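You operate a simulated robot arm through the tools that you are given. There is no shell and no other tool.

You are at the controls of a simulated robot arm. One attempt, no reset.

TASK
Dose bottle 26 with the amount of dye on the yellow tile.
Fine: one dose, under the spout; the bottle goes back to its own spot in the long white tray, the plate ends pulled out. Set down upright: what you pick out.

It is judged by the outcome, as a careful person would: the job done as asked, and still so three seconds after it is handed in. It fails if anything else is knocked over, pushed out of place, dropped, spilled or broken.

THE ROBOT
A 7-joint arm with a two-finger parallel gripper, fixed in place. Base frame: the origin is at the foot of the arm, x ahead of it, y to its left, z up; the work surface is at about z = 0.86. Lengths are in m, angles in degrees, forces in N, time in s.
With the tool pointing down near the work surface it reaches from about 0.3 to 0.7 m from the base axis. Its first joint turns from -66.0 to 66.0 degrees. Payload 1.57 kg.
Tool frame: the origin (TCP) lies between the finger pads and is the grasp point; the fingertips stand 0.03 m ahead of it; z points along the fingers, y is the line along which they close. Largest opening 0.11 m; finger width 0.024, thickness 0.012; the body of the gripper, 0.048 by 0.112 m, starts 0.078 m behind the TCP.
Orientation is that of the tool frame in the base frame, as [roll, pitch, yaw] about the fixed x, y, z axes, in that order (R = Rz(yaw) Ry(pitch) Rx(roll)). With the fingers straight down and closing along the base's y, the tool's x points along the base's -x, its y along +y and its z along -z.

THE INTERFACE
- The arm moves only by the tool send_rows. Its argument "series" is a list of rows, each a list of 3 entries, a list of its own where there are three numbers: the shift along the tool's x, y, z in m, then the turn, a rotation vector about the tool's x, y, z in rad, then the gripper command, from -1 (shut) to 1 (fully open), values between in proportion. In form: [[[dx, dy, dz], [ax, ay, az], gripper], ...]. A call has 1 to 20 rows; each row is the pose to reach, as a shift and turn from the pose commanded when the call began, along the tool's axes at that moment. Rows are played at 5 a second. More than 0.05 m and 8.6 degrees between two rows, or a gripper value outside its range, and nothing of the call is played. Where a pose cannot be reached the arm comes as near as it can. A force on the tool above 70 N (or 10 N above the force at the start of the call, whichever is more), or a blocked arm, ends the call early, and 0.2 s more pass. The fingers move at their own pace (about 0.108 m/s each) and stop on an object; they squeeze with about 43 N. The grip force told is the motor's: it shows also when the fingers shut on nothing. Time passes only in rows, and 0.2 s behind the last, so rows that repeat a pose let the fingers close. It gives the time, the measured TCP pose, the force on the tool (base axes), the opening and the grip force at its end, in the units of the frame above (readings bear some noise), with the torque about the TCP (base axes, N m) and any sound that the robot's microphone picked up.
- Cameras (640 x 400 px; columns grow to the right, rows downward): "scene" is fixed at [0.1514, -0.401, 1.4121]; the picture's right is [0.78, -0.62, 0.00], its down [-0.34, -0.43, -0.84] and it looks along [0.52, 0.66, -0.55] (base axes); focal length 309 px, centre (320, 200). "wrist" rides on the gripper at [0.07, 0.016, -0.141] in the tool frame; the picture's right is [-0.23, 0.97, 0.00], its down [-0.85, -0.20, -0.48] and it looks along [-0.47, -0.11, 0.88] (tool axes); focal length 222 px, centre (320, 200). There is no depth. A picture from a camera that has moved, and an enlarged one, comes with that camera's place and axes in the base frame and with its lens. The place of the scene camera against the robot may be out by one fixed shift of up to 0.025 m in any direction.
- camera(camera): a new picture of that camera. No time passes.
- close_up(camera, box): a new picture of the part [left, top, right, bottom] of that camera's present view, enlarged. No time passes.
- sign_off(): hands the job in; it is judged then, once.

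Places have to be worked out from the pictures, the camera data and where the tool is seen. Open the gripper and draw the arm clear of the work before you hand the job in, unless the task says otherwise.

The tools are called after "Call:" as name(argument=value, ...) on one line, values as JSON. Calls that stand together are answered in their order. send_rows: Moves the arm, as the interface text tells. Its arguments: {"type":"object","properties":{"series":{"type":"array","items":{"type":"array"}}},"required":["series"]} The other tools are called the same way: camera (camera) takes a picture; close_up (camera, box) takes an enlarged picture of a part of a camera's view; sign_off () hands the job in.

At the start:

```text
clock: 0.0
tool_pos: [0.4497, 0.1701, 1.1781]
orientation: [-180.0, 0.0, -180.0]
contact_force: [-0.5, 0.2, -0.7]
moment: [0.02, 0.03, 0.03]
grip_width: 0.1098
gripper_force: 0.1
```

scene: 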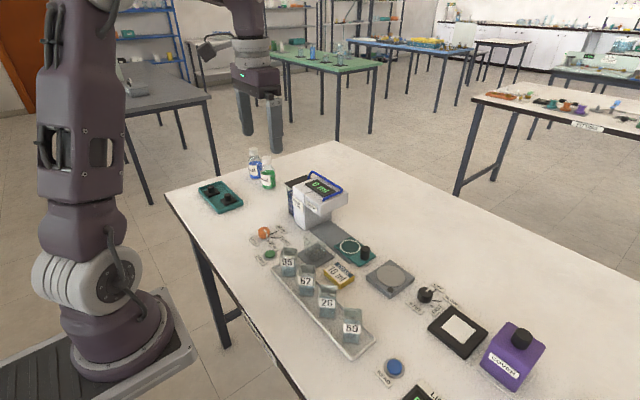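
wrist: 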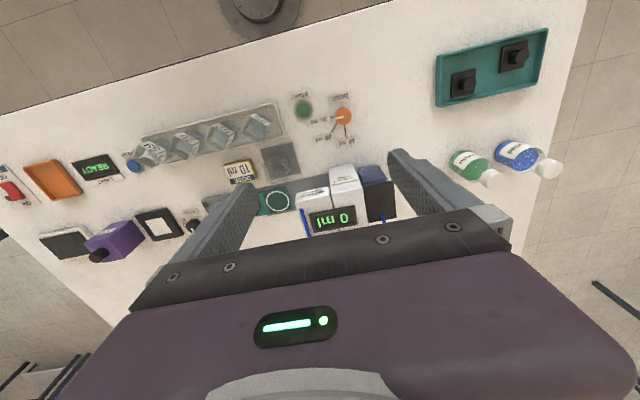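

The scene shows a dosing machine with a display of 0 ml, a row of four bottles in a white tray, a yellow tile reading "10 ml", and several knobs/buttons. I'll take enlarged views to read the labels and understand the controls.

Call:
close_up(camera="scene", box=[240, 160, 440, 285])

Call:
close_up(camera="scene", box=[250, 240, 410, 340])

Call:
close_up(camera="scene", box=[360, 270, 560, 400])

Call:
close_up(camera="wrist", box=[220, 80, 400, 240])

Call:
close_up(camera="wrist", box=[0, 100, 260, 270])

```text
3.20 times, centred on (340, 222) of scene
camera zoom: at [0.1514, -0.401, 1.4121], right [0.78, -0.62, 0.0], down [-0.34, -0.43, -0.84], along [0.52, 0.66, -0.55], focal length 989 px, centre (256, 128)
```

zoom: 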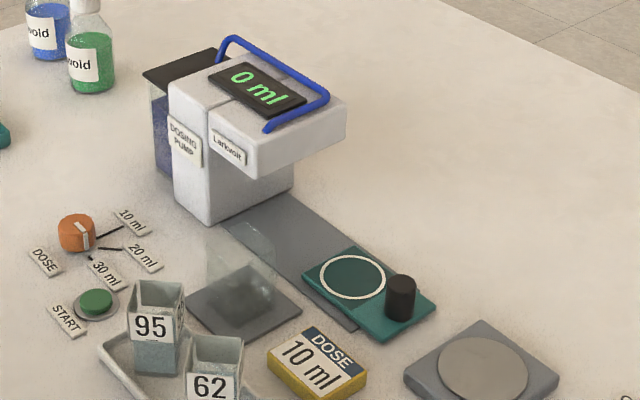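

```text
4.00 times, centred on (330, 290) of scene
camera zoom: at [0.1514, -0.401, 1.4121], right [0.78, -0.62, 0.0], down [-0.34, -0.43, -0.84], along [0.52, 0.66, -0.55], focal length 1237 px, centre (280, -160)
```

zoom: 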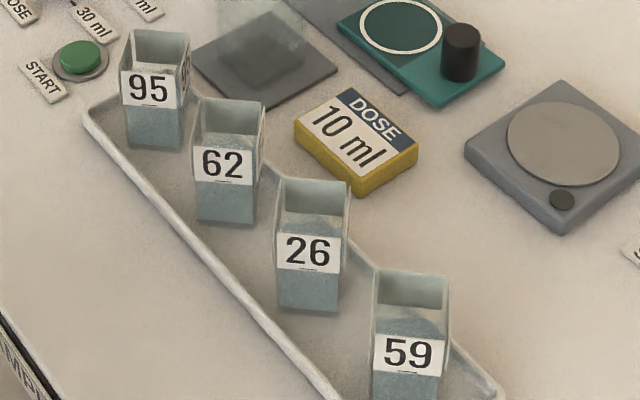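

```text
3.08 times, centred on (460, 335) of scene
camera zoom: at [0.1514, -0.401, 1.4121], right [0.78, -0.62, 0.0], down [-0.34, -0.43, -0.84], along [0.52, 0.66, -0.55], focal length 951 px, centre (-111, -215)
```

zoom: 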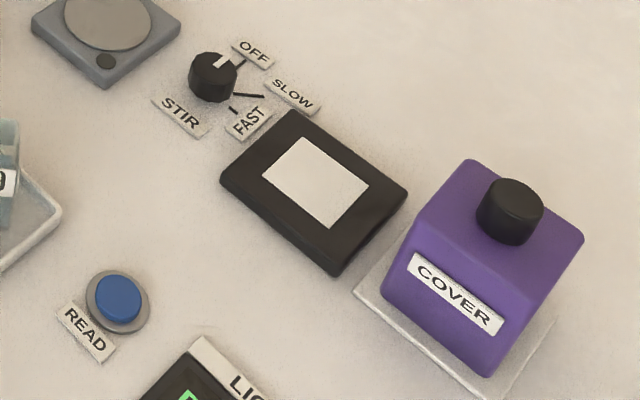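

```text
2.50 times, centred on (310, 160) of wrist
camera zoom: at [0.3802, 0.1852, 1.3179], right [0.23, 0.97, 0.0], down [0.85, -0.2, 0.48], along [0.47, -0.11, -0.88], focal length 555 px, centre (345, 300)
```

zoom: 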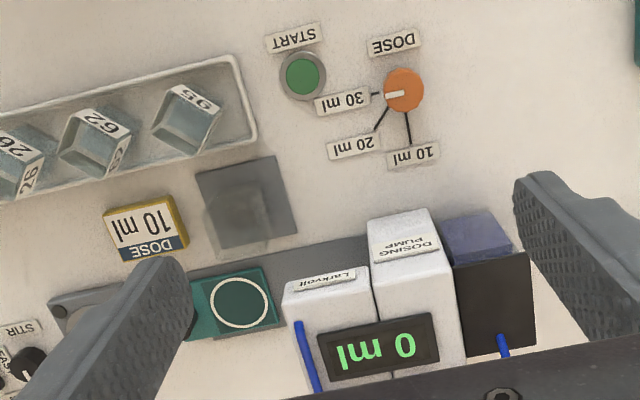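

```text
2.35 times, centred on (130, 185) of wrist
camera zoom: at [0.3802, 0.1852, 1.3179], right [0.23, 0.97, 0.0], down [0.85, -0.2, 0.48], along [0.47, -0.11, -0.88], focal length 523 px, centre (767, 235)
```

zoom: 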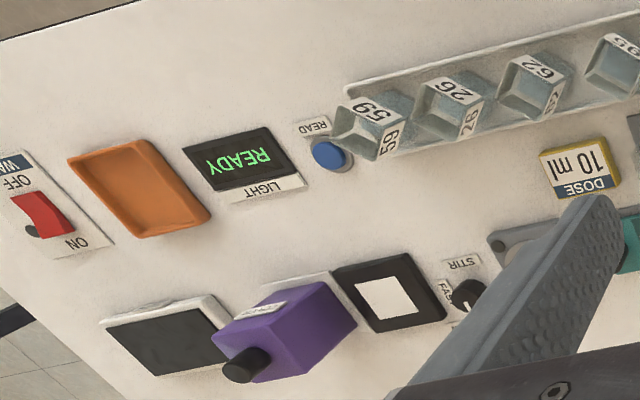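

The tile says 10 ml and the orange dial seems to point at 30 ml. I want a closer look at the dial mark, the see-through object on the grey square, and the sliding plate before I move.

Call:
close_up(camera="scene", box=[250, 215, 314, 265])

Call:
close_up(camera="scene", box=[290, 220, 386, 290])

Call:
close_up(camera="scene", box=[280, 160, 376, 235])

Call:
close_up(camera="wrist", box=[280, 80, 380, 150])

Call:
close_up(camera="wrist", box=[230, 130, 350, 220])

```text
8.00 times, centred on (282, 240) of scene
camera zoom: at [0.1514, -0.401, 1.4121], right [0.78, -0.62, 0.0], down [-0.34, -0.43, -0.84], along [0.52, 0.66, -0.55], focal length 2473 px, centre (624, -120)
```

zoom: 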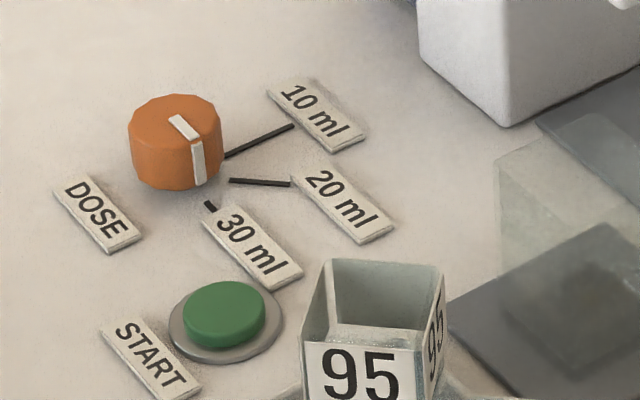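

```text
5.71 times, centred on (338, 255) of scene
camera zoom: at [0.1514, -0.401, 1.4121], right [0.78, -0.62, 0.0], down [-0.34, -0.43, -0.84], along [0.52, 0.66, -0.55], focal length 1767 px, centre (217, -114)
```

zoom: 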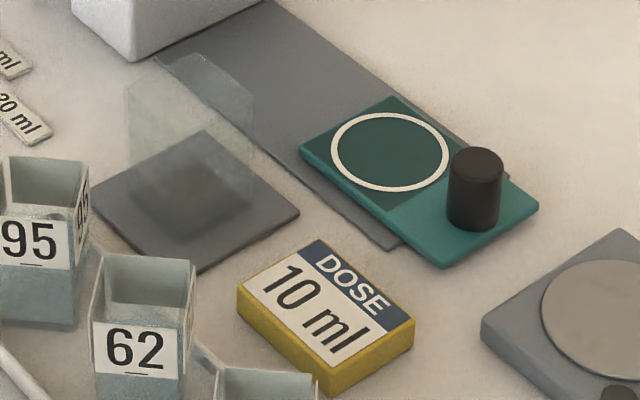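

```text
5.33 times, centred on (328, 198) of scene
camera zoom: at [0.1514, -0.401, 1.4121], right [0.78, -0.62, 0.0], down [-0.34, -0.43, -0.84], along [0.52, 0.66, -0.55], focal length 1649 px, centre (277, 213)
```

zoom: 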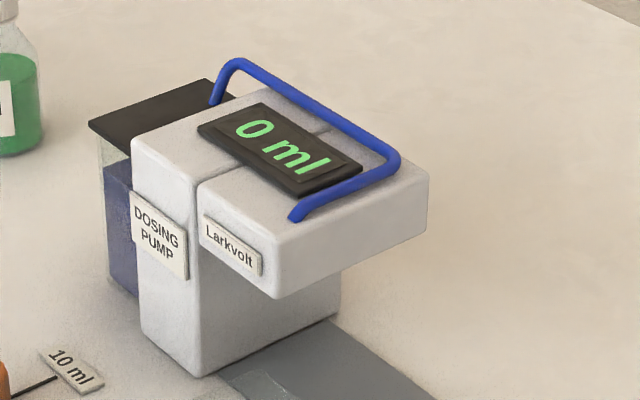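

```text
5.71 times, centred on (330, 115) of wrist
camera zoom: at [0.3802, 0.1852, 1.3179], right [0.23, 0.97, 0.0], down [0.85, -0.2, 0.48], along [0.47, -0.11, -0.88], focal length 1269 px, centre (263, 686)
```

zoom: 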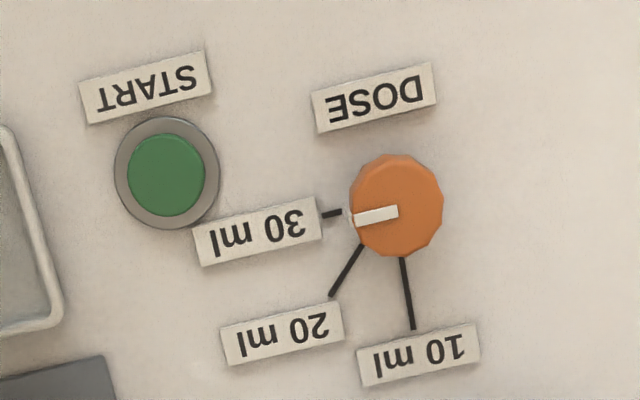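

```text
4.44 times, centred on (290, 175) of wrist
camera zoom: at [0.3802, 0.1852, 1.3179], right [0.23, 0.97, 0.0], down [0.85, -0.2, 0.48], along [0.47, -0.11, -0.88], focal length 987 px, centre (453, 311)
```

zoom: 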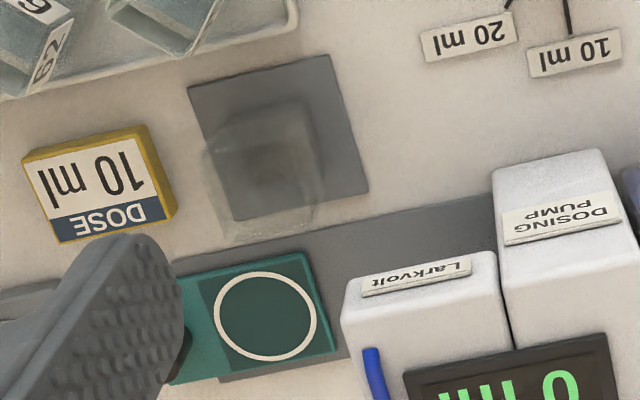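

A see-through block stands on the grey square, so I'll treat it as an obstacle. The dial points at 30 ml, and 10 ml is about 90° counter-clockwise from there. I'll move high over the bottle row to see it from above with the wrist camera.

Call:
send_rows(series=[[[0.004, -0.044, 0.0], [0, 0, 0], 1], [[0.008, -0.088, 0.01], [0, 0, 0], 1], [[0.012, -0.132, 0.02], [0, 0, 0], 1], [[0.016, -0.176, 0.03], [0, 0, 0], 1], [[0.02, -0.21, 0.04], [0, 0, 0], 1], [[0.02, -0.22, 0.04], [0, 0, 0], 1], [[0.02, -0.22, 0.04], [0, 0, 0], 1]])

Call:
camera(camera="wrist")

Call:
camera(camera="scene")

```text
clock: 1.6
tool_pos: [0.4286, -0.0516, 1.1351]
orientation: [180.0, -0.1, -179.9]
contact_force: [-0.1, 0.0, 0.1]
moment: [-0.01, -0.03, 0.0]
grip_width: 0.1101
gripper_force: 0.0
```

```text
taken
camera wrist: at [0.3589, -0.0365, 1.2768], right [0.23, 0.97, 0.0], down [0.85, -0.2, 0.48], along [0.47, -0.11, -0.88], focal length 222 px, centre (320, 200)
```

wrist: 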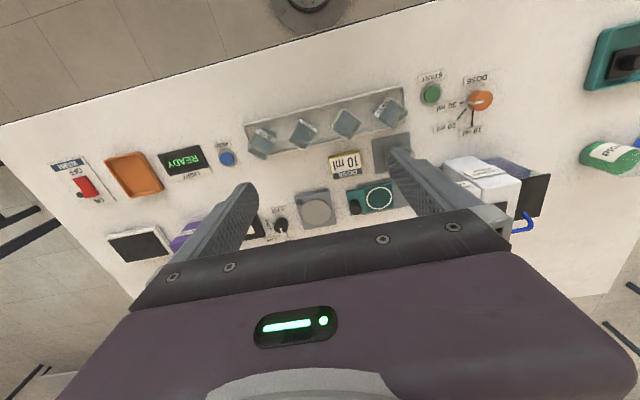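

```text
taken
```

scene: 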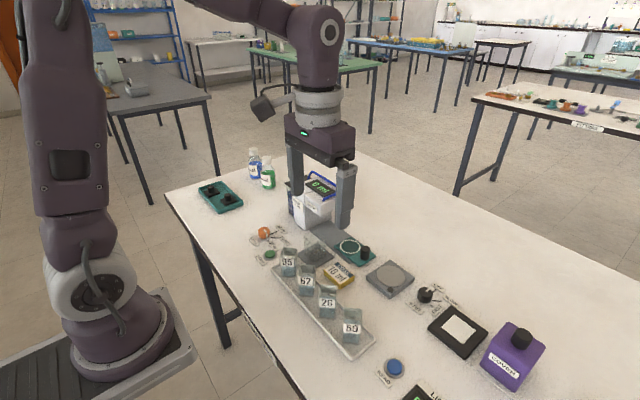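

I can see the bottle row from above now. I'll enlarge it to measure each bottle's position and turn, and do the same for the plate and rail.

Call:
close_up(camera="wrist", box=[230, 80, 420, 170])

Call:
close_up(camera="wrist", box=[290, 120, 420, 220])

Call:
close_up(camera="wrist", box=[400, 60, 560, 240])

```text
3.37 times, centred on (325, 125) of wrist
camera zoom: at [0.3589, -0.0365, 1.2768], right [0.23, 0.97, 0.0], down [0.85, -0.2, 0.48], along [0.47, -0.11, -0.88], focal length 748 px, centre (303, 453)
```

zoom: 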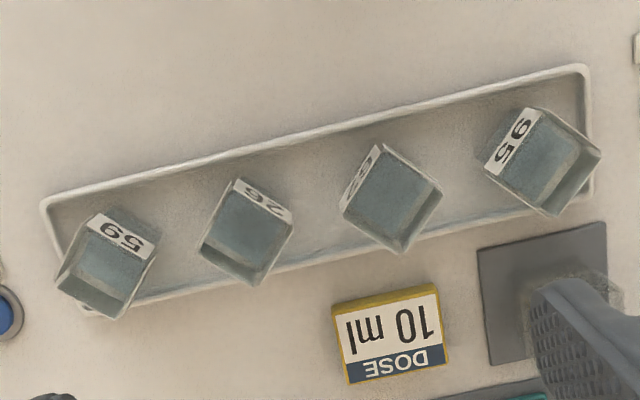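

```text
4.00 times, centred on (355, 170) of wrist
camera zoom: at [0.3589, -0.0365, 1.2768], right [0.23, 0.97, 0.0], down [0.85, -0.2, 0.48], along [0.47, -0.11, -0.88], focal length 888 px, centre (180, 320)
```

zoom: 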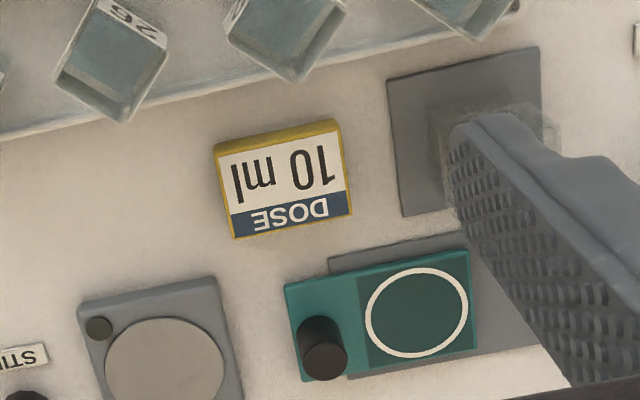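

```text
2.22 times, centred on (480, 150) of wrist
camera zoom: at [0.3589, -0.0365, 1.2768], right [0.23, 0.97, 0.0], down [0.85, -0.2, 0.48], along [0.47, -0.11, -0.88], focal length 494 px, centre (-36, 311)
```

zoom: 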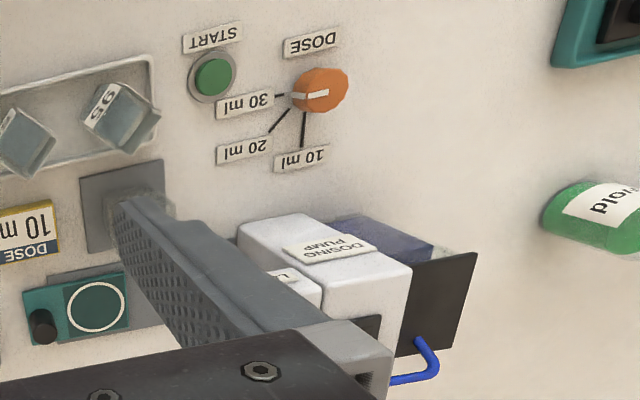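

I'll enlarge bottle 26 and the plate further so I can measure the rim corners.

Call:
close_up(camera="wrist", box=[280, 110, 330, 170])

Call:
close_up(camera="wrist", box=[345, 170, 405, 220])

Call:
close_up(camera="scene", box=[300, 275, 380, 355])

```text
6.67 times, centred on (305, 140) of wrist
camera zoom: at [0.3589, -0.0365, 1.2768], right [0.23, 0.97, 0.0], down [0.85, -0.2, 0.48], along [0.47, -0.11, -0.88], focal length 1481 px, centre (420, 600)
```

zoom: 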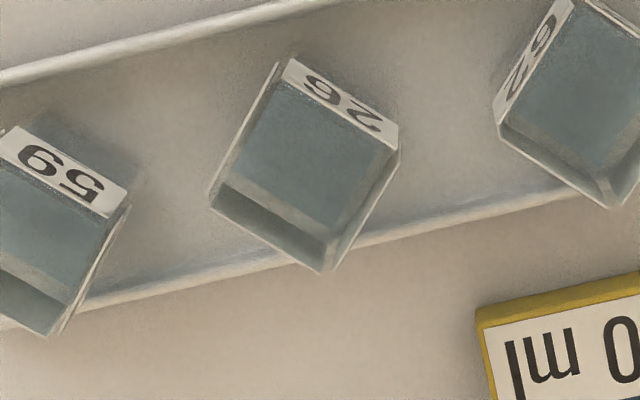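

```text
8.00 times, centred on (375, 195) of wrist
camera zoom: at [0.3589, -0.0365, 1.2768], right [0.23, 0.97, 0.0], down [0.85, -0.2, 0.48], along [0.47, -0.11, -0.88], focal length 1777 px, centre (-120, 240)
```

zoom: 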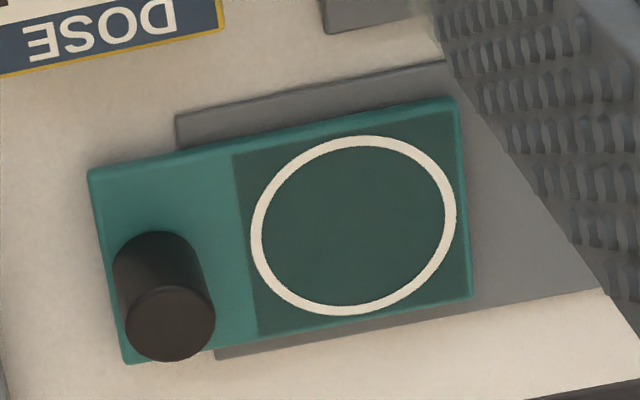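

```text
5.00 times, centred on (340, 315) of scene
camera zoom: at [0.1514, -0.4011, 1.4121], right [0.78, -0.62, 0.0], down [-0.34, -0.43, -0.84], along [0.52, 0.66, -0.55], focal length 1546 px, centre (220, -375)
```

zoom: 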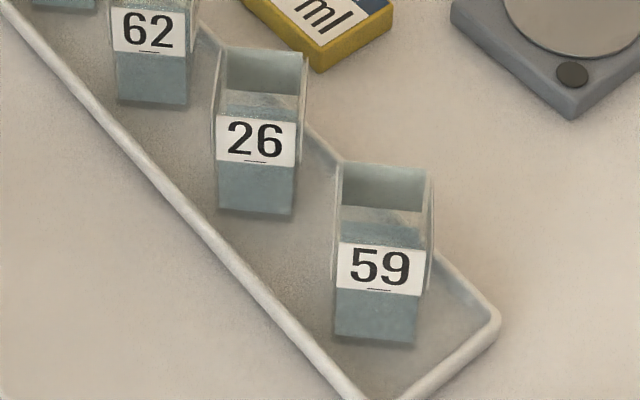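

From the wrist views I judge the dial centre to be about (0.451, 0.213), pointing along -y (30 ml), with 10 ml along +x. Bottle 26 is about (0.431, -0.081), turned about 43°. The plate's circle is about (0.602, 0.034), its knob about (0.602, -0.018), and the pump head front about y = 0.10. I'll go above the dial with the tool turned -45°, so a +90° turn ends at +45°.

Call:
send_rows(series=[[[-0.0027, 0.0328, 0.0173], [0, 0, 0.098], 0.5], [[-0.0054, 0.0657, 0.0345], [0, 0, 0.196], 0.3], [[-0.0081, 0.0985, 0.0518], [0, 0, 0.294], 0.1], [[-0.0109, 0.1314, 0.0691], [0, 0, 0.393], -0.05], [[-0.0136, 0.1642, 0.0863], [0, 0, 0.491], -0.05], [[-0.0163, 0.197, 0.1036], [0, 0, 0.589], -0.05], [[-0.019, 0.2299, 0.1208], [0, 0, 0.687], -0.05], [[-0.0217, 0.2627, 0.1381], [0, 0, 0.785], -0.05], [[-0.0217, 0.2627, 0.1381], [0, 0, 0.785], -0.05], [[-0.0217, 0.2627, 0.1381], [0, 0, 0.785], -0.05]])

Call:
camera(camera="wrist")

Call:
camera(camera="scene")

```text
clock: 3.8
tool_pos: [0.4521, 0.2135, 0.9994]
orientation: [-179.8, 0.0, 135.0]
contact_force: [0.6, 0.2, 0.1]
moment: [-0.04, 0.0, 0.02]
grip_width: 0.0523
gripper_force: 0.0
```

```text
taken
camera wrist: at [0.4144, 0.2734, 1.1407], right [0.85, 0.53, 0.0], down [0.46, -0.75, 0.48], along [0.25, -0.41, -0.88], focal length 222 px, centre (320, 200)
```

wrist: 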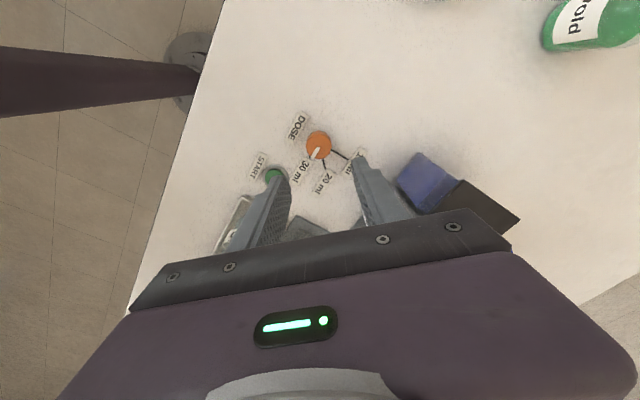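

```text
taken
```

scene: 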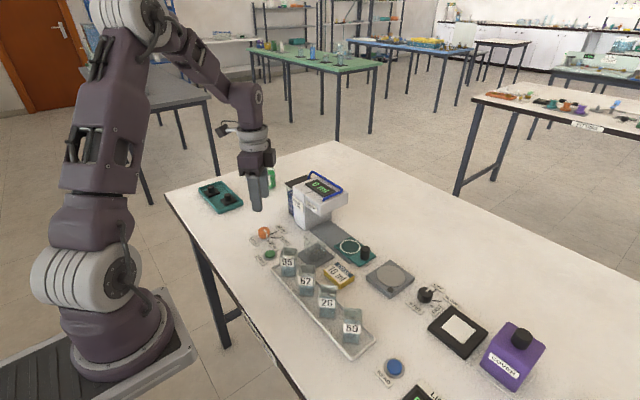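

The gripper is above the dial. I'll enlarge the dial in this closer view to confirm its centre before going down.

Call:
close_up(camera="wrist", box=[270, 105, 370, 205])

Call:
close_up(camera="scene", box=[230, 160, 310, 270])

```text
4.00 times, centred on (320, 155) of wrist
camera zoom: at [0.4144, 0.2734, 1.1407], right [0.85, 0.53, 0.0], down [0.46, -0.75, 0.48], along [0.25, -0.41, -0.88], focal length 888 px, centre (320, 380)
```

zoom: 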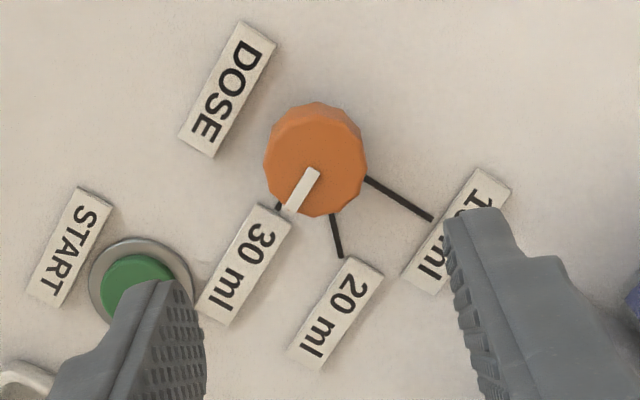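

```text
3.64 times, centred on (270, 215) of scene
camera zoom: at [0.1514, -0.401, 1.4121], right [0.78, -0.62, 0.0], down [-0.34, -0.43, -0.84], along [0.52, 0.66, -0.55], focal length 1124 px, centre (502, 146)
```

zoom: 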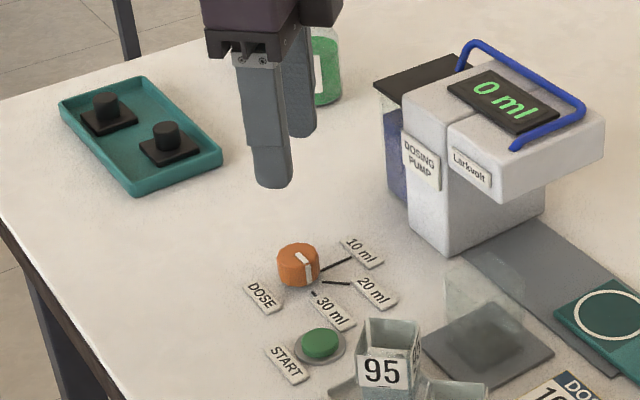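

Dial centre is confirmed at about (0.451, 0.213), right under the TCP. I'll go down until the tips are about 8 mm above the table (clear of the labels) and close on the knob.

Call:
send_rows(series=[[[0, 0, 0.03], [0, 0, 0], -0.05], [[0, 0, 0.06], [0, 0, 0], -0.05], [[0, 0, 0.085], [0, 0, 0], -0.05], [[0, 0, 0.1], [0, 0, 0], -0.05], [[0, 0, 0.102], [0, 0, 0], -0.05], [[0, 0, 0.102], [0, 0, 0], -0.4], [[0, 0, 0.102], [0, 0, 0], -0.7], [[0, 0, 0.102], [0, 0, 0], -1], [[0, 0, 0.102], [0, 0, 0], -1]])

Call:
camera(camera="wrist")

Call:
close_up(camera="scene", box=[230, 160, 310, 270])

```text
clock: 5.8
tool_pos: [0.4522, 0.2123, 0.8958]
orientation: [180.0, 0.1, 135.1]
contact_force: [-2.7, -3.8, -5.6]
moment: [-0.28, -0.41, 0.02]
grip_width: 0.0288
gripper_force: 38.2
```

```text
taken
camera wrist: at [0.4142, 0.2725, 1.0371], right [0.85, 0.53, 0.0], down [0.46, -0.75, 0.48], along [0.25, -0.41, -0.88], focal length 222 px, centre (320, 200)
```

wrist: 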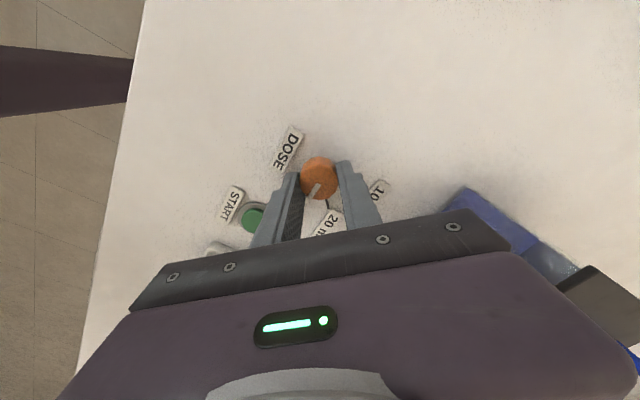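

```text
3.64 times, centred on (270, 215) of scene
camera zoom: at [0.1514, -0.4011, 1.412], right [0.78, -0.62, 0.0], down [-0.34, -0.43, -0.84], along [0.52, 0.66, -0.55], focal length 1124 px, centre (502, 146)
```

zoom: 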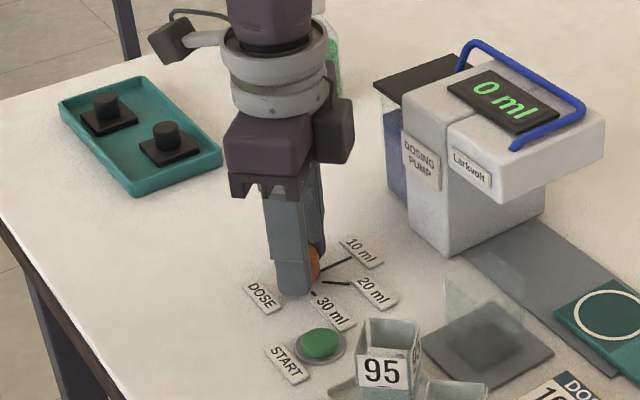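

The knob is gripped (opening 0.029). I'll turn it +90° about the base z axis (-90° about tool z) in small steps.

Call:
send_rows(series=[[[0, 0, 0], [0, 0, -0.131], -1], [[0, 0, 0], [0, 0, -0.262], -1], [[0, 0, 0], [0, 0, -0.393], -1], [[0, 0, 0], [0, 0, -0.524], -1], [[0, 0, 0], [0, 0, -0.654], -1], [[0, 0, 0], [0, 0, -0.785], -1], [[0, 0, 0], [0, 0, -0.916], -1], [[0, 0, 0], [0, 0, -1.047], -1], [[0, 0, 0], [0, 0, -1.178], -1], [[0, 0, 0], [0, 0, -1.309], -1], [[0, 0, 0], [0, 0, -1.44], -1], [[0, 0, 0], [0, 0, -1.571], -1], [[0, 0, 0], [0, 0, -1.571], -1], [[0, 0, 0], [0, 0, -1.571], -1]])

Call:
close_up(camera="scene", box=[230, 160, 310, 270])

Call:
close_up(camera="wrist", box=[260, 130, 380, 230])

```text
clock: 8.8
tool_pos: [0.4516, 0.2163, 0.8969]
orientation: [179.9, 0.3, -134.8]
contact_force: [-2.9, 40.5, -14.6]
moment: [0.7, -0.31, -0.31]
grip_width: 0.0286
gripper_force: 38.7
```

```text
3.64 times, centred on (270, 215) of scene
camera zoom: at [0.1515, -0.3999, 1.4124], right [0.78, -0.62, 0.0], down [-0.34, -0.43, -0.84], along [0.52, 0.66, -0.55], focal length 1124 px, centre (502, 146)
```

zoom: 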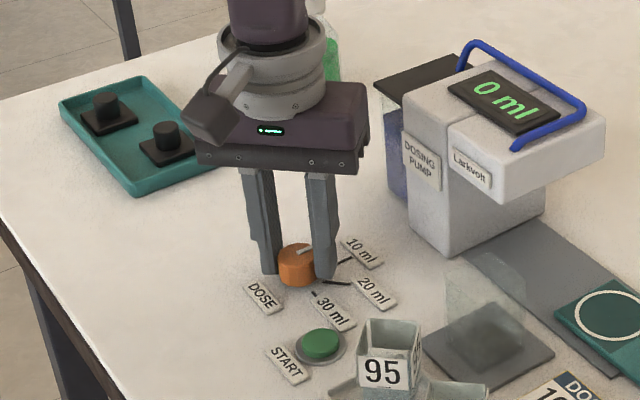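

```text
4.00 times, centred on (320, 180) of wrist
camera zoom: at [0.3907, 0.1765, 1.0371], right [-0.53, 0.85, 0.0], down [0.74, 0.46, 0.48], along [0.41, 0.26, -0.88], focal length 888 px, centre (320, 280)
```

zoom: 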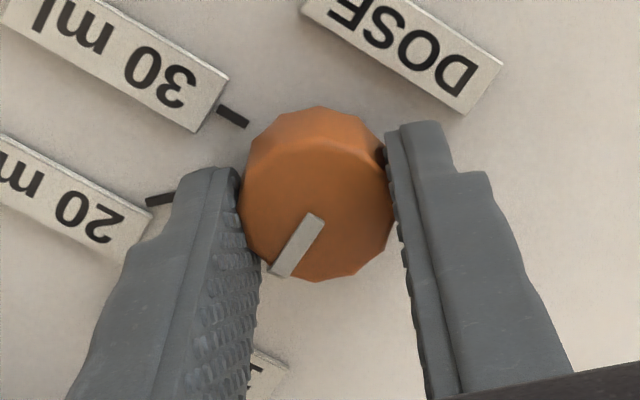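

The tool turned 90° with the knob still gripped. A 40 N sideways load has built up because the grip is about 3 mm off the knob's axis. I'll shift 3.5 mm in +y to relieve it, then open and lift straight up.

Call:
send_rows(series=[[[-0.0013, 0.0013, 0], [0, 0, 0], -1], [[-0.0025, 0.0025, 0], [0, 0, 0], -1], [[-0.0025, 0.0025, 0], [0, 0, 0], -1], [[-0.0025, 0.0025, 0], [0, 0, 0], -0.3], [[-0.0025, 0.0025, 0], [0, 0, 0], -0.1], [[-0.0025, 0.0025, 0], [0, 0, 0], -0.1]])

Call:
close_up(camera="wrist", box=[260, 130, 380, 230])

Call:
close_up(camera="scene", box=[230, 205, 310, 270])

```text
clock: 10.2
tool_pos: [0.4514, 0.2164, 0.8979]
orientation: [-179.9, 0.1, -135.0]
contact_force: [-0.5, 0.0, -0.4]
moment: [0.02, 0.01, 0.01]
grip_width: 0.0496
gripper_force: 0.0
```

```text
4.00 times, centred on (320, 180) of wrist
camera zoom: at [0.3912, 0.1774, 1.0378], right [-0.53, 0.85, 0.0], down [0.75, 0.46, 0.48], along [0.41, 0.25, -0.88], focal length 888 px, centre (320, 280)
```

zoom: 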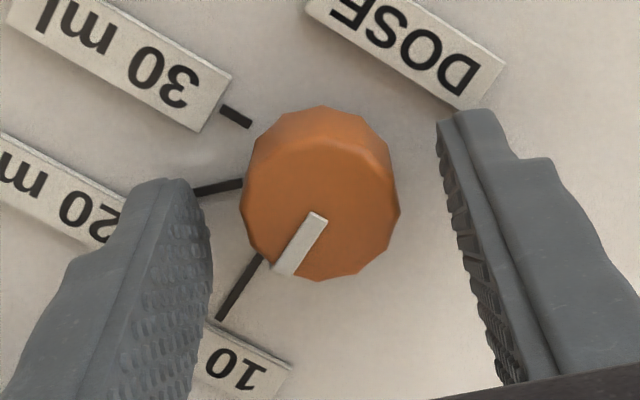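

```text
6.15 times, centred on (270, 238) of scene
camera zoom: at [0.1514, -0.401, 1.4121], right [0.78, -0.62, 0.0], down [-0.34, -0.43, -0.84], along [0.52, 0.66, -0.55], focal length 1902 px, centre (628, -31)
```

zoom: 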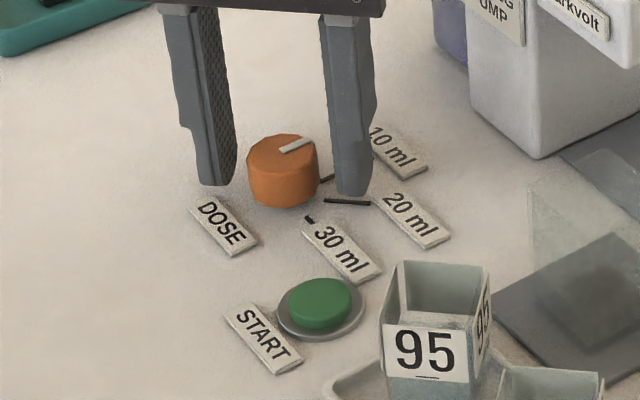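

The pointer is parallel to the 10 ml line and the load is gone. I'll lift clear and check the dial from above.

Call:
send_rows(series=[[[-0.0, 0.0, -0.03], [0, 0, 0], 0.0], [[0, 0, -0.07], [0, 0, 0], 0.0], [[0, 0, -0.11], [0, 0, 0], 0.0], [[0, 0, -0.14], [0, 0, 0], 0.0], [[0, 0, -0.14], [0, 0, 0], 0.0]])

Call:
close_up(camera="wrist", box=[260, 90, 380, 190])

Call:
close_up(camera="scene", box=[230, 205, 310, 270])

```text
clock: 11.4
tool_pos: [0.4517, 0.2161, 1.037]
orientation: [-179.9, 0.0, -135.0]
contact_force: [-0.9, 0.1, 0.7]
moment: [0.0, 0.02, 0.0]
grip_width: 0.0551
gripper_force: 0.0
```

```text
4.00 times, centred on (320, 140) of wrist
camera zoom: at [0.3903, 0.1774, 1.1782], right [-0.53, 0.85, 0.0], down [0.75, 0.46, 0.48], along [0.41, 0.25, -0.88], focal length 888 px, centre (320, 440)
```

zoom: 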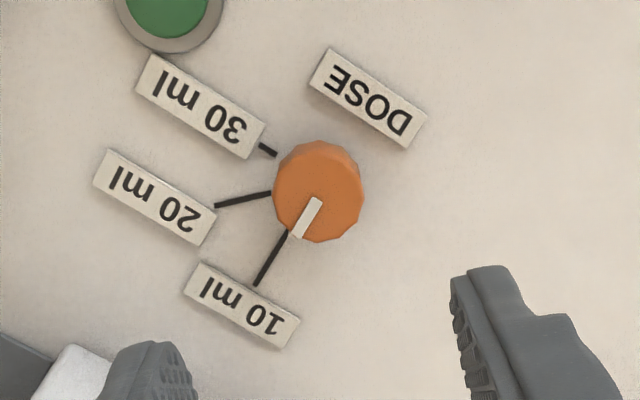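

```text
6.15 times, centred on (270, 238) of scene
camera zoom: at [0.1514, -0.401, 1.4121], right [0.78, -0.62, 0.0], down [-0.34, -0.43, -0.84], along [0.52, 0.66, -0.55], focal length 1902 px, centre (628, -31)
```

zoom: 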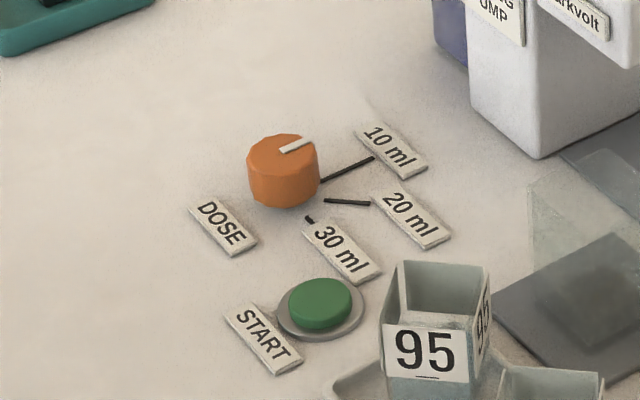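

The pointer looks a few degrees past the 10 ml line. I'll enlarge to measure it.

Call:
close_up(camera="wrist", box=[300, 115, 340, 165])

Call:
close_up(camera="scene", box=[255, 220, 285, 245])

```text
8.00 times, centred on (320, 140) of wrist
camera zoom: at [0.3903, 0.1774, 1.1782], right [-0.53, 0.85, 0.0], down [0.75, 0.46, 0.48], along [0.41, 0.25, -0.88], focal length 1777 px, centre (320, 680)
```

zoom: 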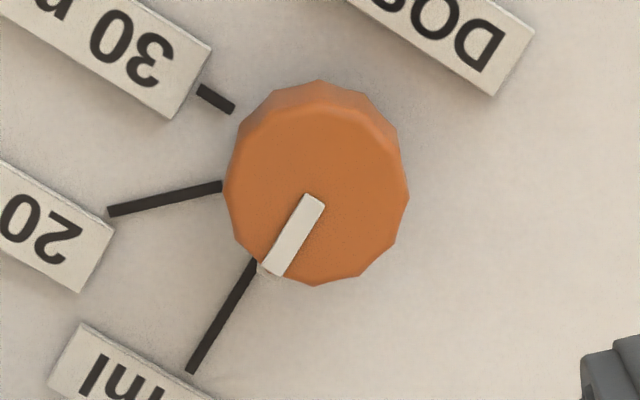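

```text
16.00 times, centred on (270, 232) of scene
camera zoom: at [0.1514, -0.401, 1.4121], right [0.78, -0.62, 0.0], down [-0.34, -0.43, -0.84], along [0.52, 0.66, -0.55], focal length 4946 px, centre (1120, -320)
```

zoom: 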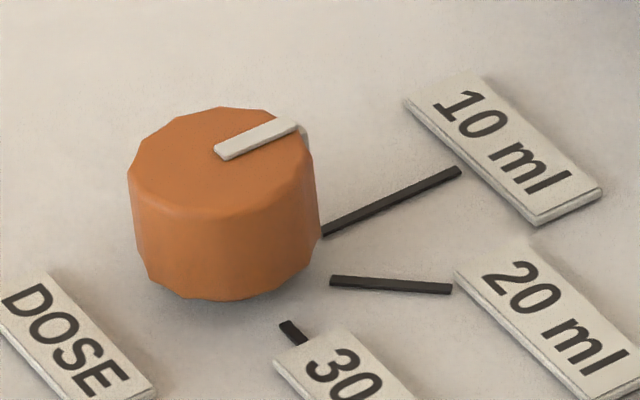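

The pointer lies along the 10 ml line within a few degrees. Next I'll move over bottle 26, staying high.

Call:
send_rows(series=[[[0.0281, -0.0245, 0], [0, 0, 0], 0.1], [[0.0562, -0.049, 0], [0, 0, 0], 0.1], [[0.0842, -0.0734, 0], [0, 0, 0], 0.1], [[0.1123, -0.0979, 0], [0, 0, 0], 0.1], [[0.1404, -0.1224, 0], [0, 0, 0], 0.1], [[0.1685, -0.1469, 0], [0, 0, 0], 0.1], [[0.1965, -0.1713, 0], [0, 0, 0], 0.1], [[0.2246, -0.1958, 0], [0, 0, 0], 0.1], [[0.2246, -0.1958, 0], [0, 0, 0], 0.1], [[0.2246, -0.1958, 0], [0, 0, 0], 0.1]])

Call:
camera(camera="wrist")

Call:
close_up(camera="wrist", box=[260, 90, 380, 190])

Call:
close_up(camera="scene", box=[270, 190, 390, 360])

```text
clock: 13.6
tool_pos: [0.4329, -0.0795, 1.0377]
orientation: [179.9, 0.0, -134.9]
contact_force: [0.0, 0.2, 0.4]
moment: [0.02, -0.04, 0.03]
grip_width: 0.0604
gripper_force: 0.1
```

```text
taken
camera wrist: at [0.3717, -0.1188, 1.1787], right [-0.53, 0.85, 0.0], down [0.75, 0.46, 0.48], along [0.41, 0.25, -0.88], focal length 222 px, centre (320, 200)
```

wrist: 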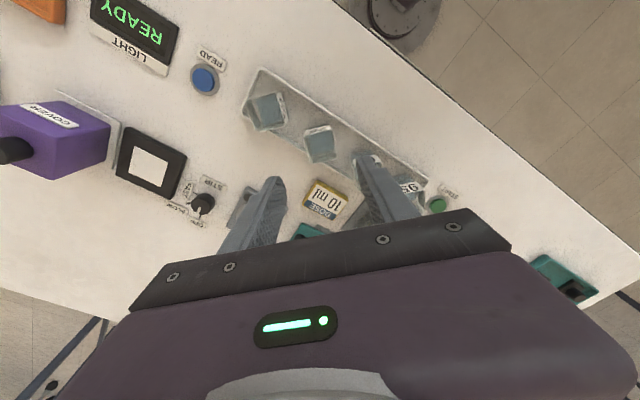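

```text
4.00 times, centred on (320, 140) of wrist
camera zoom: at [0.3717, -0.1188, 1.1787], right [-0.53, 0.85, 0.0], down [0.75, 0.46, 0.48], along [0.41, 0.25, -0.88], focal length 888 px, centre (320, 440)
```

zoom: 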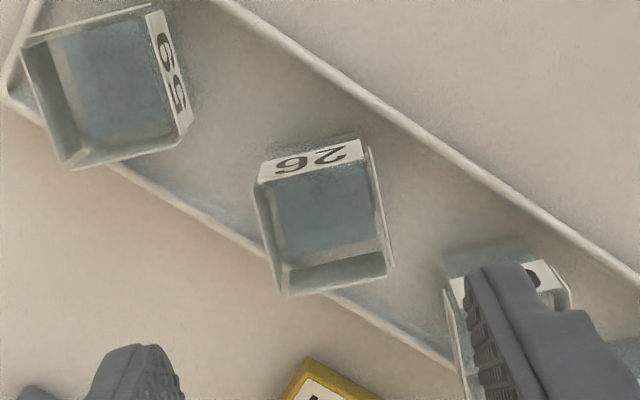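

```text
2.35 times, centred on (330, 275) of scene
camera zoom: at [0.1514, -0.4011, 1.4121], right [0.78, -0.62, 0.0], down [-0.34, -0.43, -0.84], along [0.52, 0.66, -0.55], focal length 727 px, centre (296, 24)
```

zoom: 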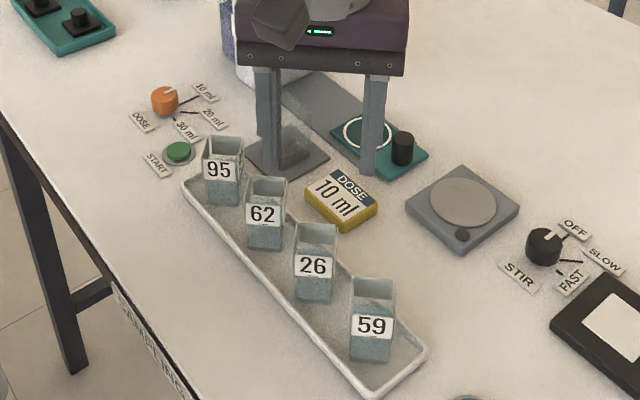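

I'll enlarge bottle 26 again to refine its centre and angle from this closer view.

Call:
close_up(camera="wrist", box=[295, 115, 345, 170])

```text
7.27 times, centred on (320, 142) of wrist
camera zoom: at [0.3717, -0.1188, 1.1787], right [-0.53, 0.85, 0.0], down [0.75, 0.46, 0.48], along [0.41, 0.25, -0.88], focal length 1615 px, centre (320, 618)
```

zoom: 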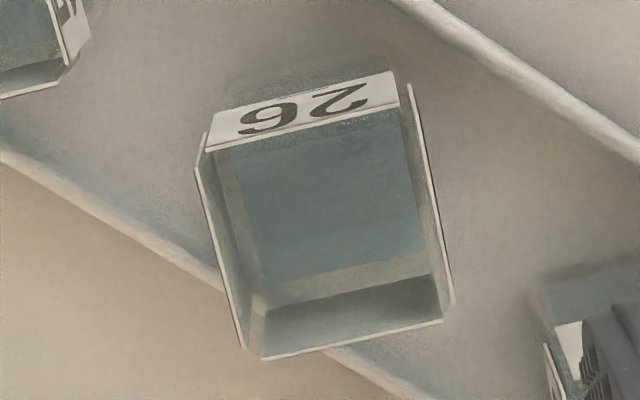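

Bottle 26's rim centre is about (0.431, -0.081), z about 0.923, with its sides at 45° to the axes, matching the tool's present yaw. I'll open to about 0.05 and go down to TCP z about 0.91, which keeps the tips above the tray rim.

Call:
send_rows(series=[[[0.0012, 0.0012, 0.03], [0, 0, 0], -0.05], [[0.0012, 0.0012, 0.06], [0, 0, 0], -0.08], [[0.0012, 0.0012, 0.085], [0, 0, 0], -0.08], [[0.0012, 0.0012, 0.105], [0, 0, 0], -0.08], [[0.0012, 0.0012, 0.12], [0, 0, 0], -0.08], [[0.0012, 0.0012, 0.127], [0, 0, 0], -0.08], [[0.0012, 0.0012, 0.127], [0, 0, 0], -0.08]])

Call:
camera(camera="wrist")

Call:
close_up(camera="wrist", box=[250, 120, 390, 240])

Call:
close_up(camera="scene", box=[270, 230, 390, 360])

```text
clock: 15.2
tool_pos: [0.4294, -0.0794, 0.9084]
orientation: [-180.0, -0.1, -135.0]
contact_force: [-0.3, 0.5, 0.5]
moment: [-0.01, 0.01, -0.02]
grip_width: 0.0502
gripper_force: 0.1
```

```text
taken
camera wrist: at [0.3688, -0.119, 1.0498], right [-0.53, 0.85, 0.0], down [0.75, 0.46, 0.48], along [0.41, 0.25, -0.88], focal length 222 px, centre (320, 200)
```

wrist: 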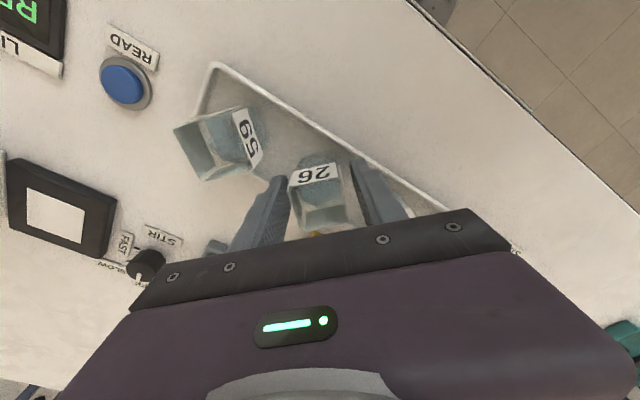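

```text
3.33 times, centred on (320, 180) of wrist
camera zoom: at [0.3688, -0.119, 1.0498], right [-0.53, 0.85, 0.0], down [0.75, 0.46, 0.48], along [0.41, 0.25, -0.88], focal length 740 px, centre (320, 267)
```

zoom: 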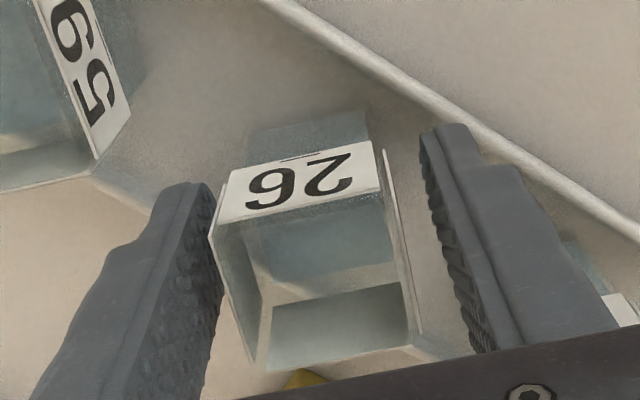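

```text
3.08 times, centred on (330, 295) of scene
camera zoom: at [0.1514, -0.401, 1.4121], right [0.78, -0.62, 0.0], down [-0.34, -0.43, -0.84], along [0.52, 0.66, -0.55], focal length 951 px, centre (289, -92)
```

zoom: 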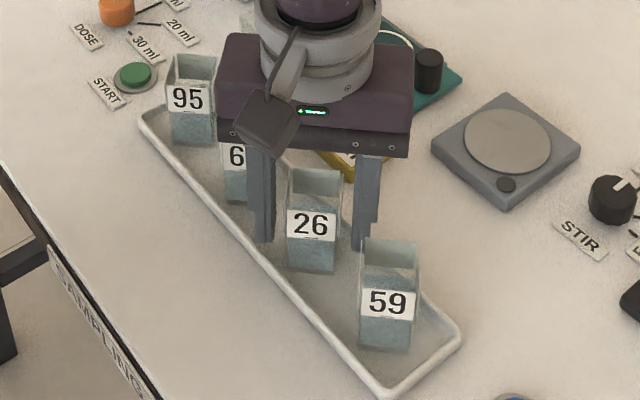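

The bottle sits centred between the fingers (its rim centre projects onto the tool axis). I'll close on it and hold.

Call:
send_rows(series=[[[0, 0, 0], [0, 0, 0], -0.25], [[0, 0, 0], [0, 0, 0], -0.4], [[0, 0, 0], [0, 0, 0], -0.6], [[0, 0, 0], [0, 0, 0], -1], [[0, 0, 0], [0, 0, 0], -1], [[0, 0, 0], [0, 0, 0], -1]])

Call:
close_up(camera="wrist", box=[250, 120, 390, 240])

Call:
close_up(camera="scene", box=[270, 230, 390, 360])

```text
clock: 16.6
tool_pos: [0.4292, -0.0798, 0.9094]
orientation: [180.0, 0.1, -135.0]
contact_force: [-0.3, 0.6, -0.6]
moment: [0.01, 0.03, 0.0]
grip_width: 0.0332
gripper_force: 41.6
```

```text
3.33 times, centred on (320, 180) of wrist
camera zoom: at [0.3689, -0.119, 1.05], right [-0.53, 0.85, 0.0], down [0.75, 0.46, 0.48], along [0.41, 0.25, -0.88], focal length 740 px, centre (320, 267)
```

zoom: 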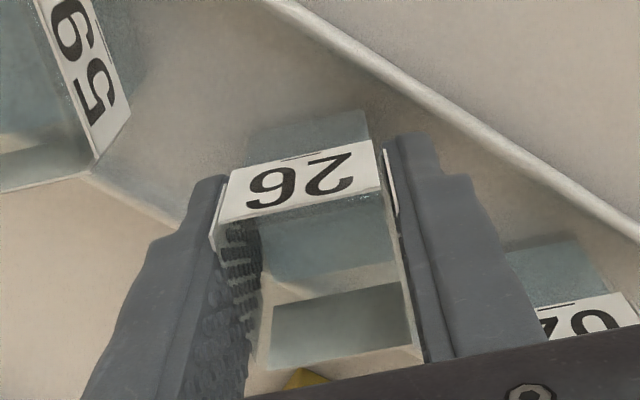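

```text
3.08 times, centred on (330, 295) of scene
camera zoom: at [0.1514, -0.401, 1.4121], right [0.78, -0.62, 0.0], down [-0.34, -0.43, -0.84], along [0.52, 0.66, -0.55], focal length 951 px, centre (289, -92)
```

zoom: 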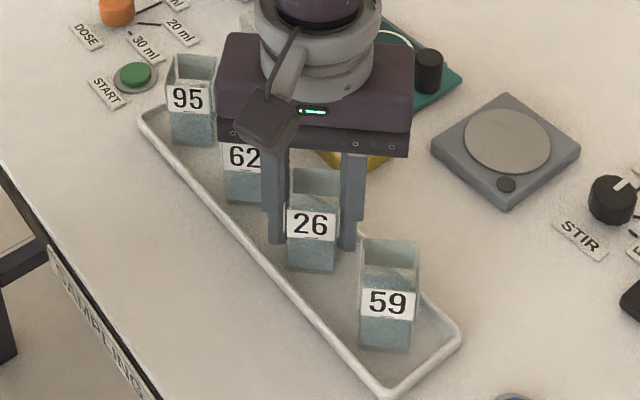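

Bottle 26 is gripped (opening 0.033, no side load). I'll lift it straight up 10 cm, slowly, keeping it upright.

Call:
send_rows(series=[[[0, 0, -0.008], [0, 0, 0], -1], [[0, 0, -0.02], [0, 0, 0], -1], [[0, 0, -0.04], [0, 0, 0], -1], [[0, 0, -0.06], [0, 0, 0], -1], [[0, 0, -0.08], [0, 0, 0], -1], [[0, 0, -0.095], [0, 0, 0], -1], [[0, 0, -0.1], [0, 0, 0], -1], [[0, 0, -0.1], [0, 0, 0], -1]])

Call:
camera(camera="scene")

Call:
camera(camera="wrist")

```text
clock: 18.4
tool_pos: [0.4298, -0.0809, 1.0096]
orientation: [-180.0, 0.0, -135.0]
contact_force: [-0.2, -1.4, -0.4]
moment: [-0.02, 0.0, 0.02]
grip_width: 0.0331
gripper_force: 41.4
```

```text
taken
```

scene: 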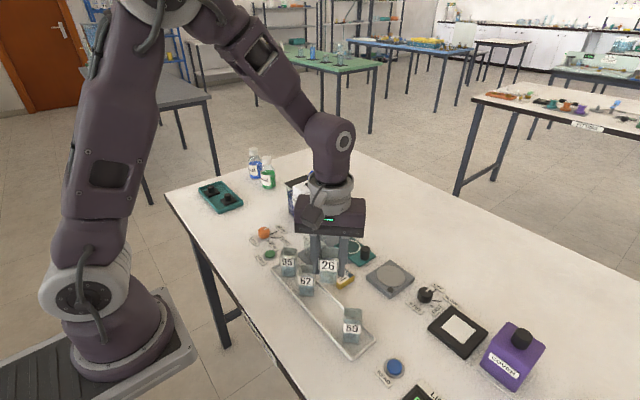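

```text
taken
camera wrist: at [0.3687, -0.1205, 1.1507], right [-0.53, 0.85, 0.0], down [0.75, 0.46, 0.48], along [0.41, 0.25, -0.88], focal length 222 px, centre (320, 200)
```

wrist: 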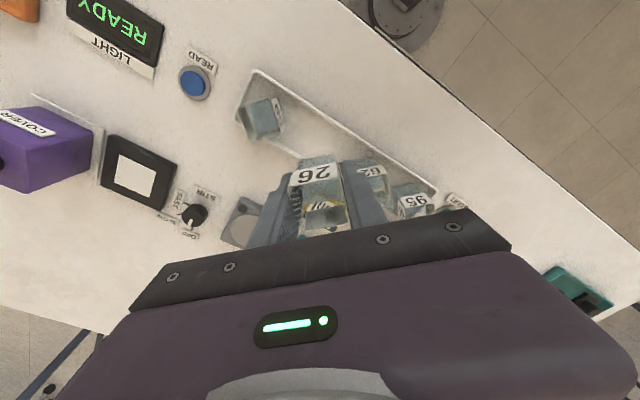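

Bottle 26 is lifted upright and the others haven't moved. I'll carry it level to above the plate's circle at about (0.602, 0.034).

Call:
send_rows(series=[[[-0.01, -0.002, 0], [0, 0, 0], -1], [[-0.03, -0.006, 0], [0, 0, 0], -1], [[-0.055, -0.011, 0], [0, 0, 0], -1], [[-0.08, -0.016, 0], [0, 0, 0], -1], [[-0.105, -0.021, 0], [0, 0, 0], -1], [[-0.13, -0.026, 0], [0, 0, 0], -1], [[-0.155, -0.031, 0], [0, 0, 0], -1], [[-0.178, -0.0357, 0], [0, 0, 0], -1], [[-0.195, -0.0391, 0], [0, 0, 0], -1], [[-0.2034, -0.0408, 0], [0, 0, 0], -1], [[-0.2034, -0.0408, 0], [0, 0, 0], -1], [[-0.2034, -0.0408, 0], [0, 0, 0], -1]])

Call:
camera(camera="scene")

Call:
camera(camera="wrist")

Call:
close_up(camera="scene", box=[290, 160, 410, 290])

Call:
close_up(camera="wrist", box=[230, 120, 410, 260])

```text
clock: 21.0
tool_pos: [0.6036, 0.0349, 1.0104]
orientation: [180.0, 0.0, -135.0]
contact_force: [-0.3, -0.3, 0.5]
moment: [-0.02, 0.01, 0.01]
grip_width: 0.0332
gripper_force: 41.5
```

```text
taken
```

scene: 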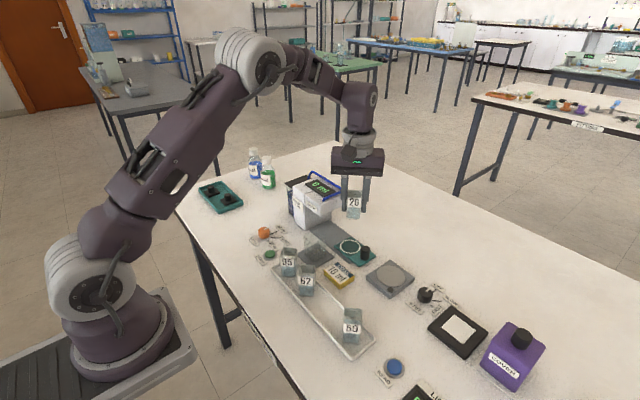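

```text
taken
camera wrist: at [0.542, -0.0042, 1.1514], right [-0.53, 0.85, 0.0], down [0.75, 0.46, 0.48], along [0.41, 0.25, -0.88], focal length 222 px, centre (320, 200)
```

wrist: 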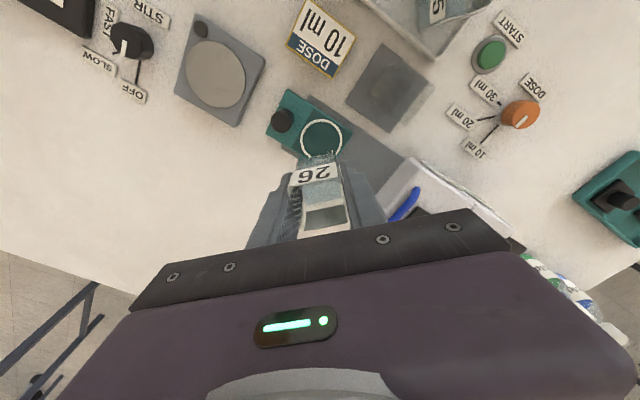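

```text
3.08 times, centred on (350, 225) of scene
camera zoom: at [0.1514, -0.401, 1.4121], right [0.78, -0.62, 0.0], down [-0.34, -0.43, -0.84], along [0.52, 0.66, -0.55], focal length 951 px, centre (228, 123)
```

zoom: 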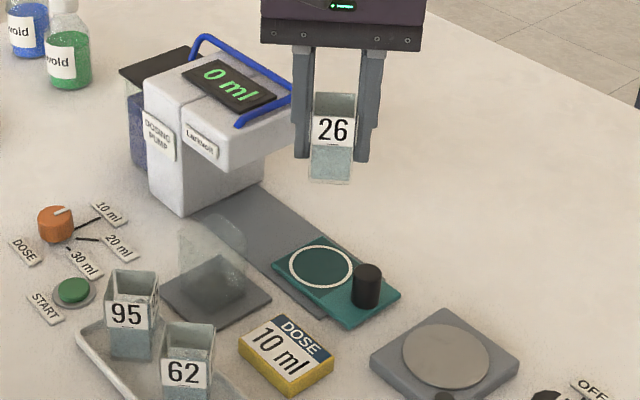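

```text
2.86 times, centred on (320, 190) of wrist
camera zoom: at [0.542, -0.0042, 1.1514], right [-0.53, 0.85, 0.0], down [0.75, 0.46, 0.48], along [0.41, 0.25, -0.88], focal length 635 px, centre (320, 229)
```

zoom: 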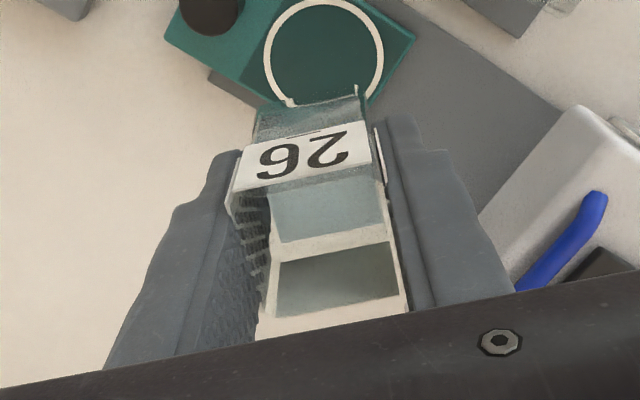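

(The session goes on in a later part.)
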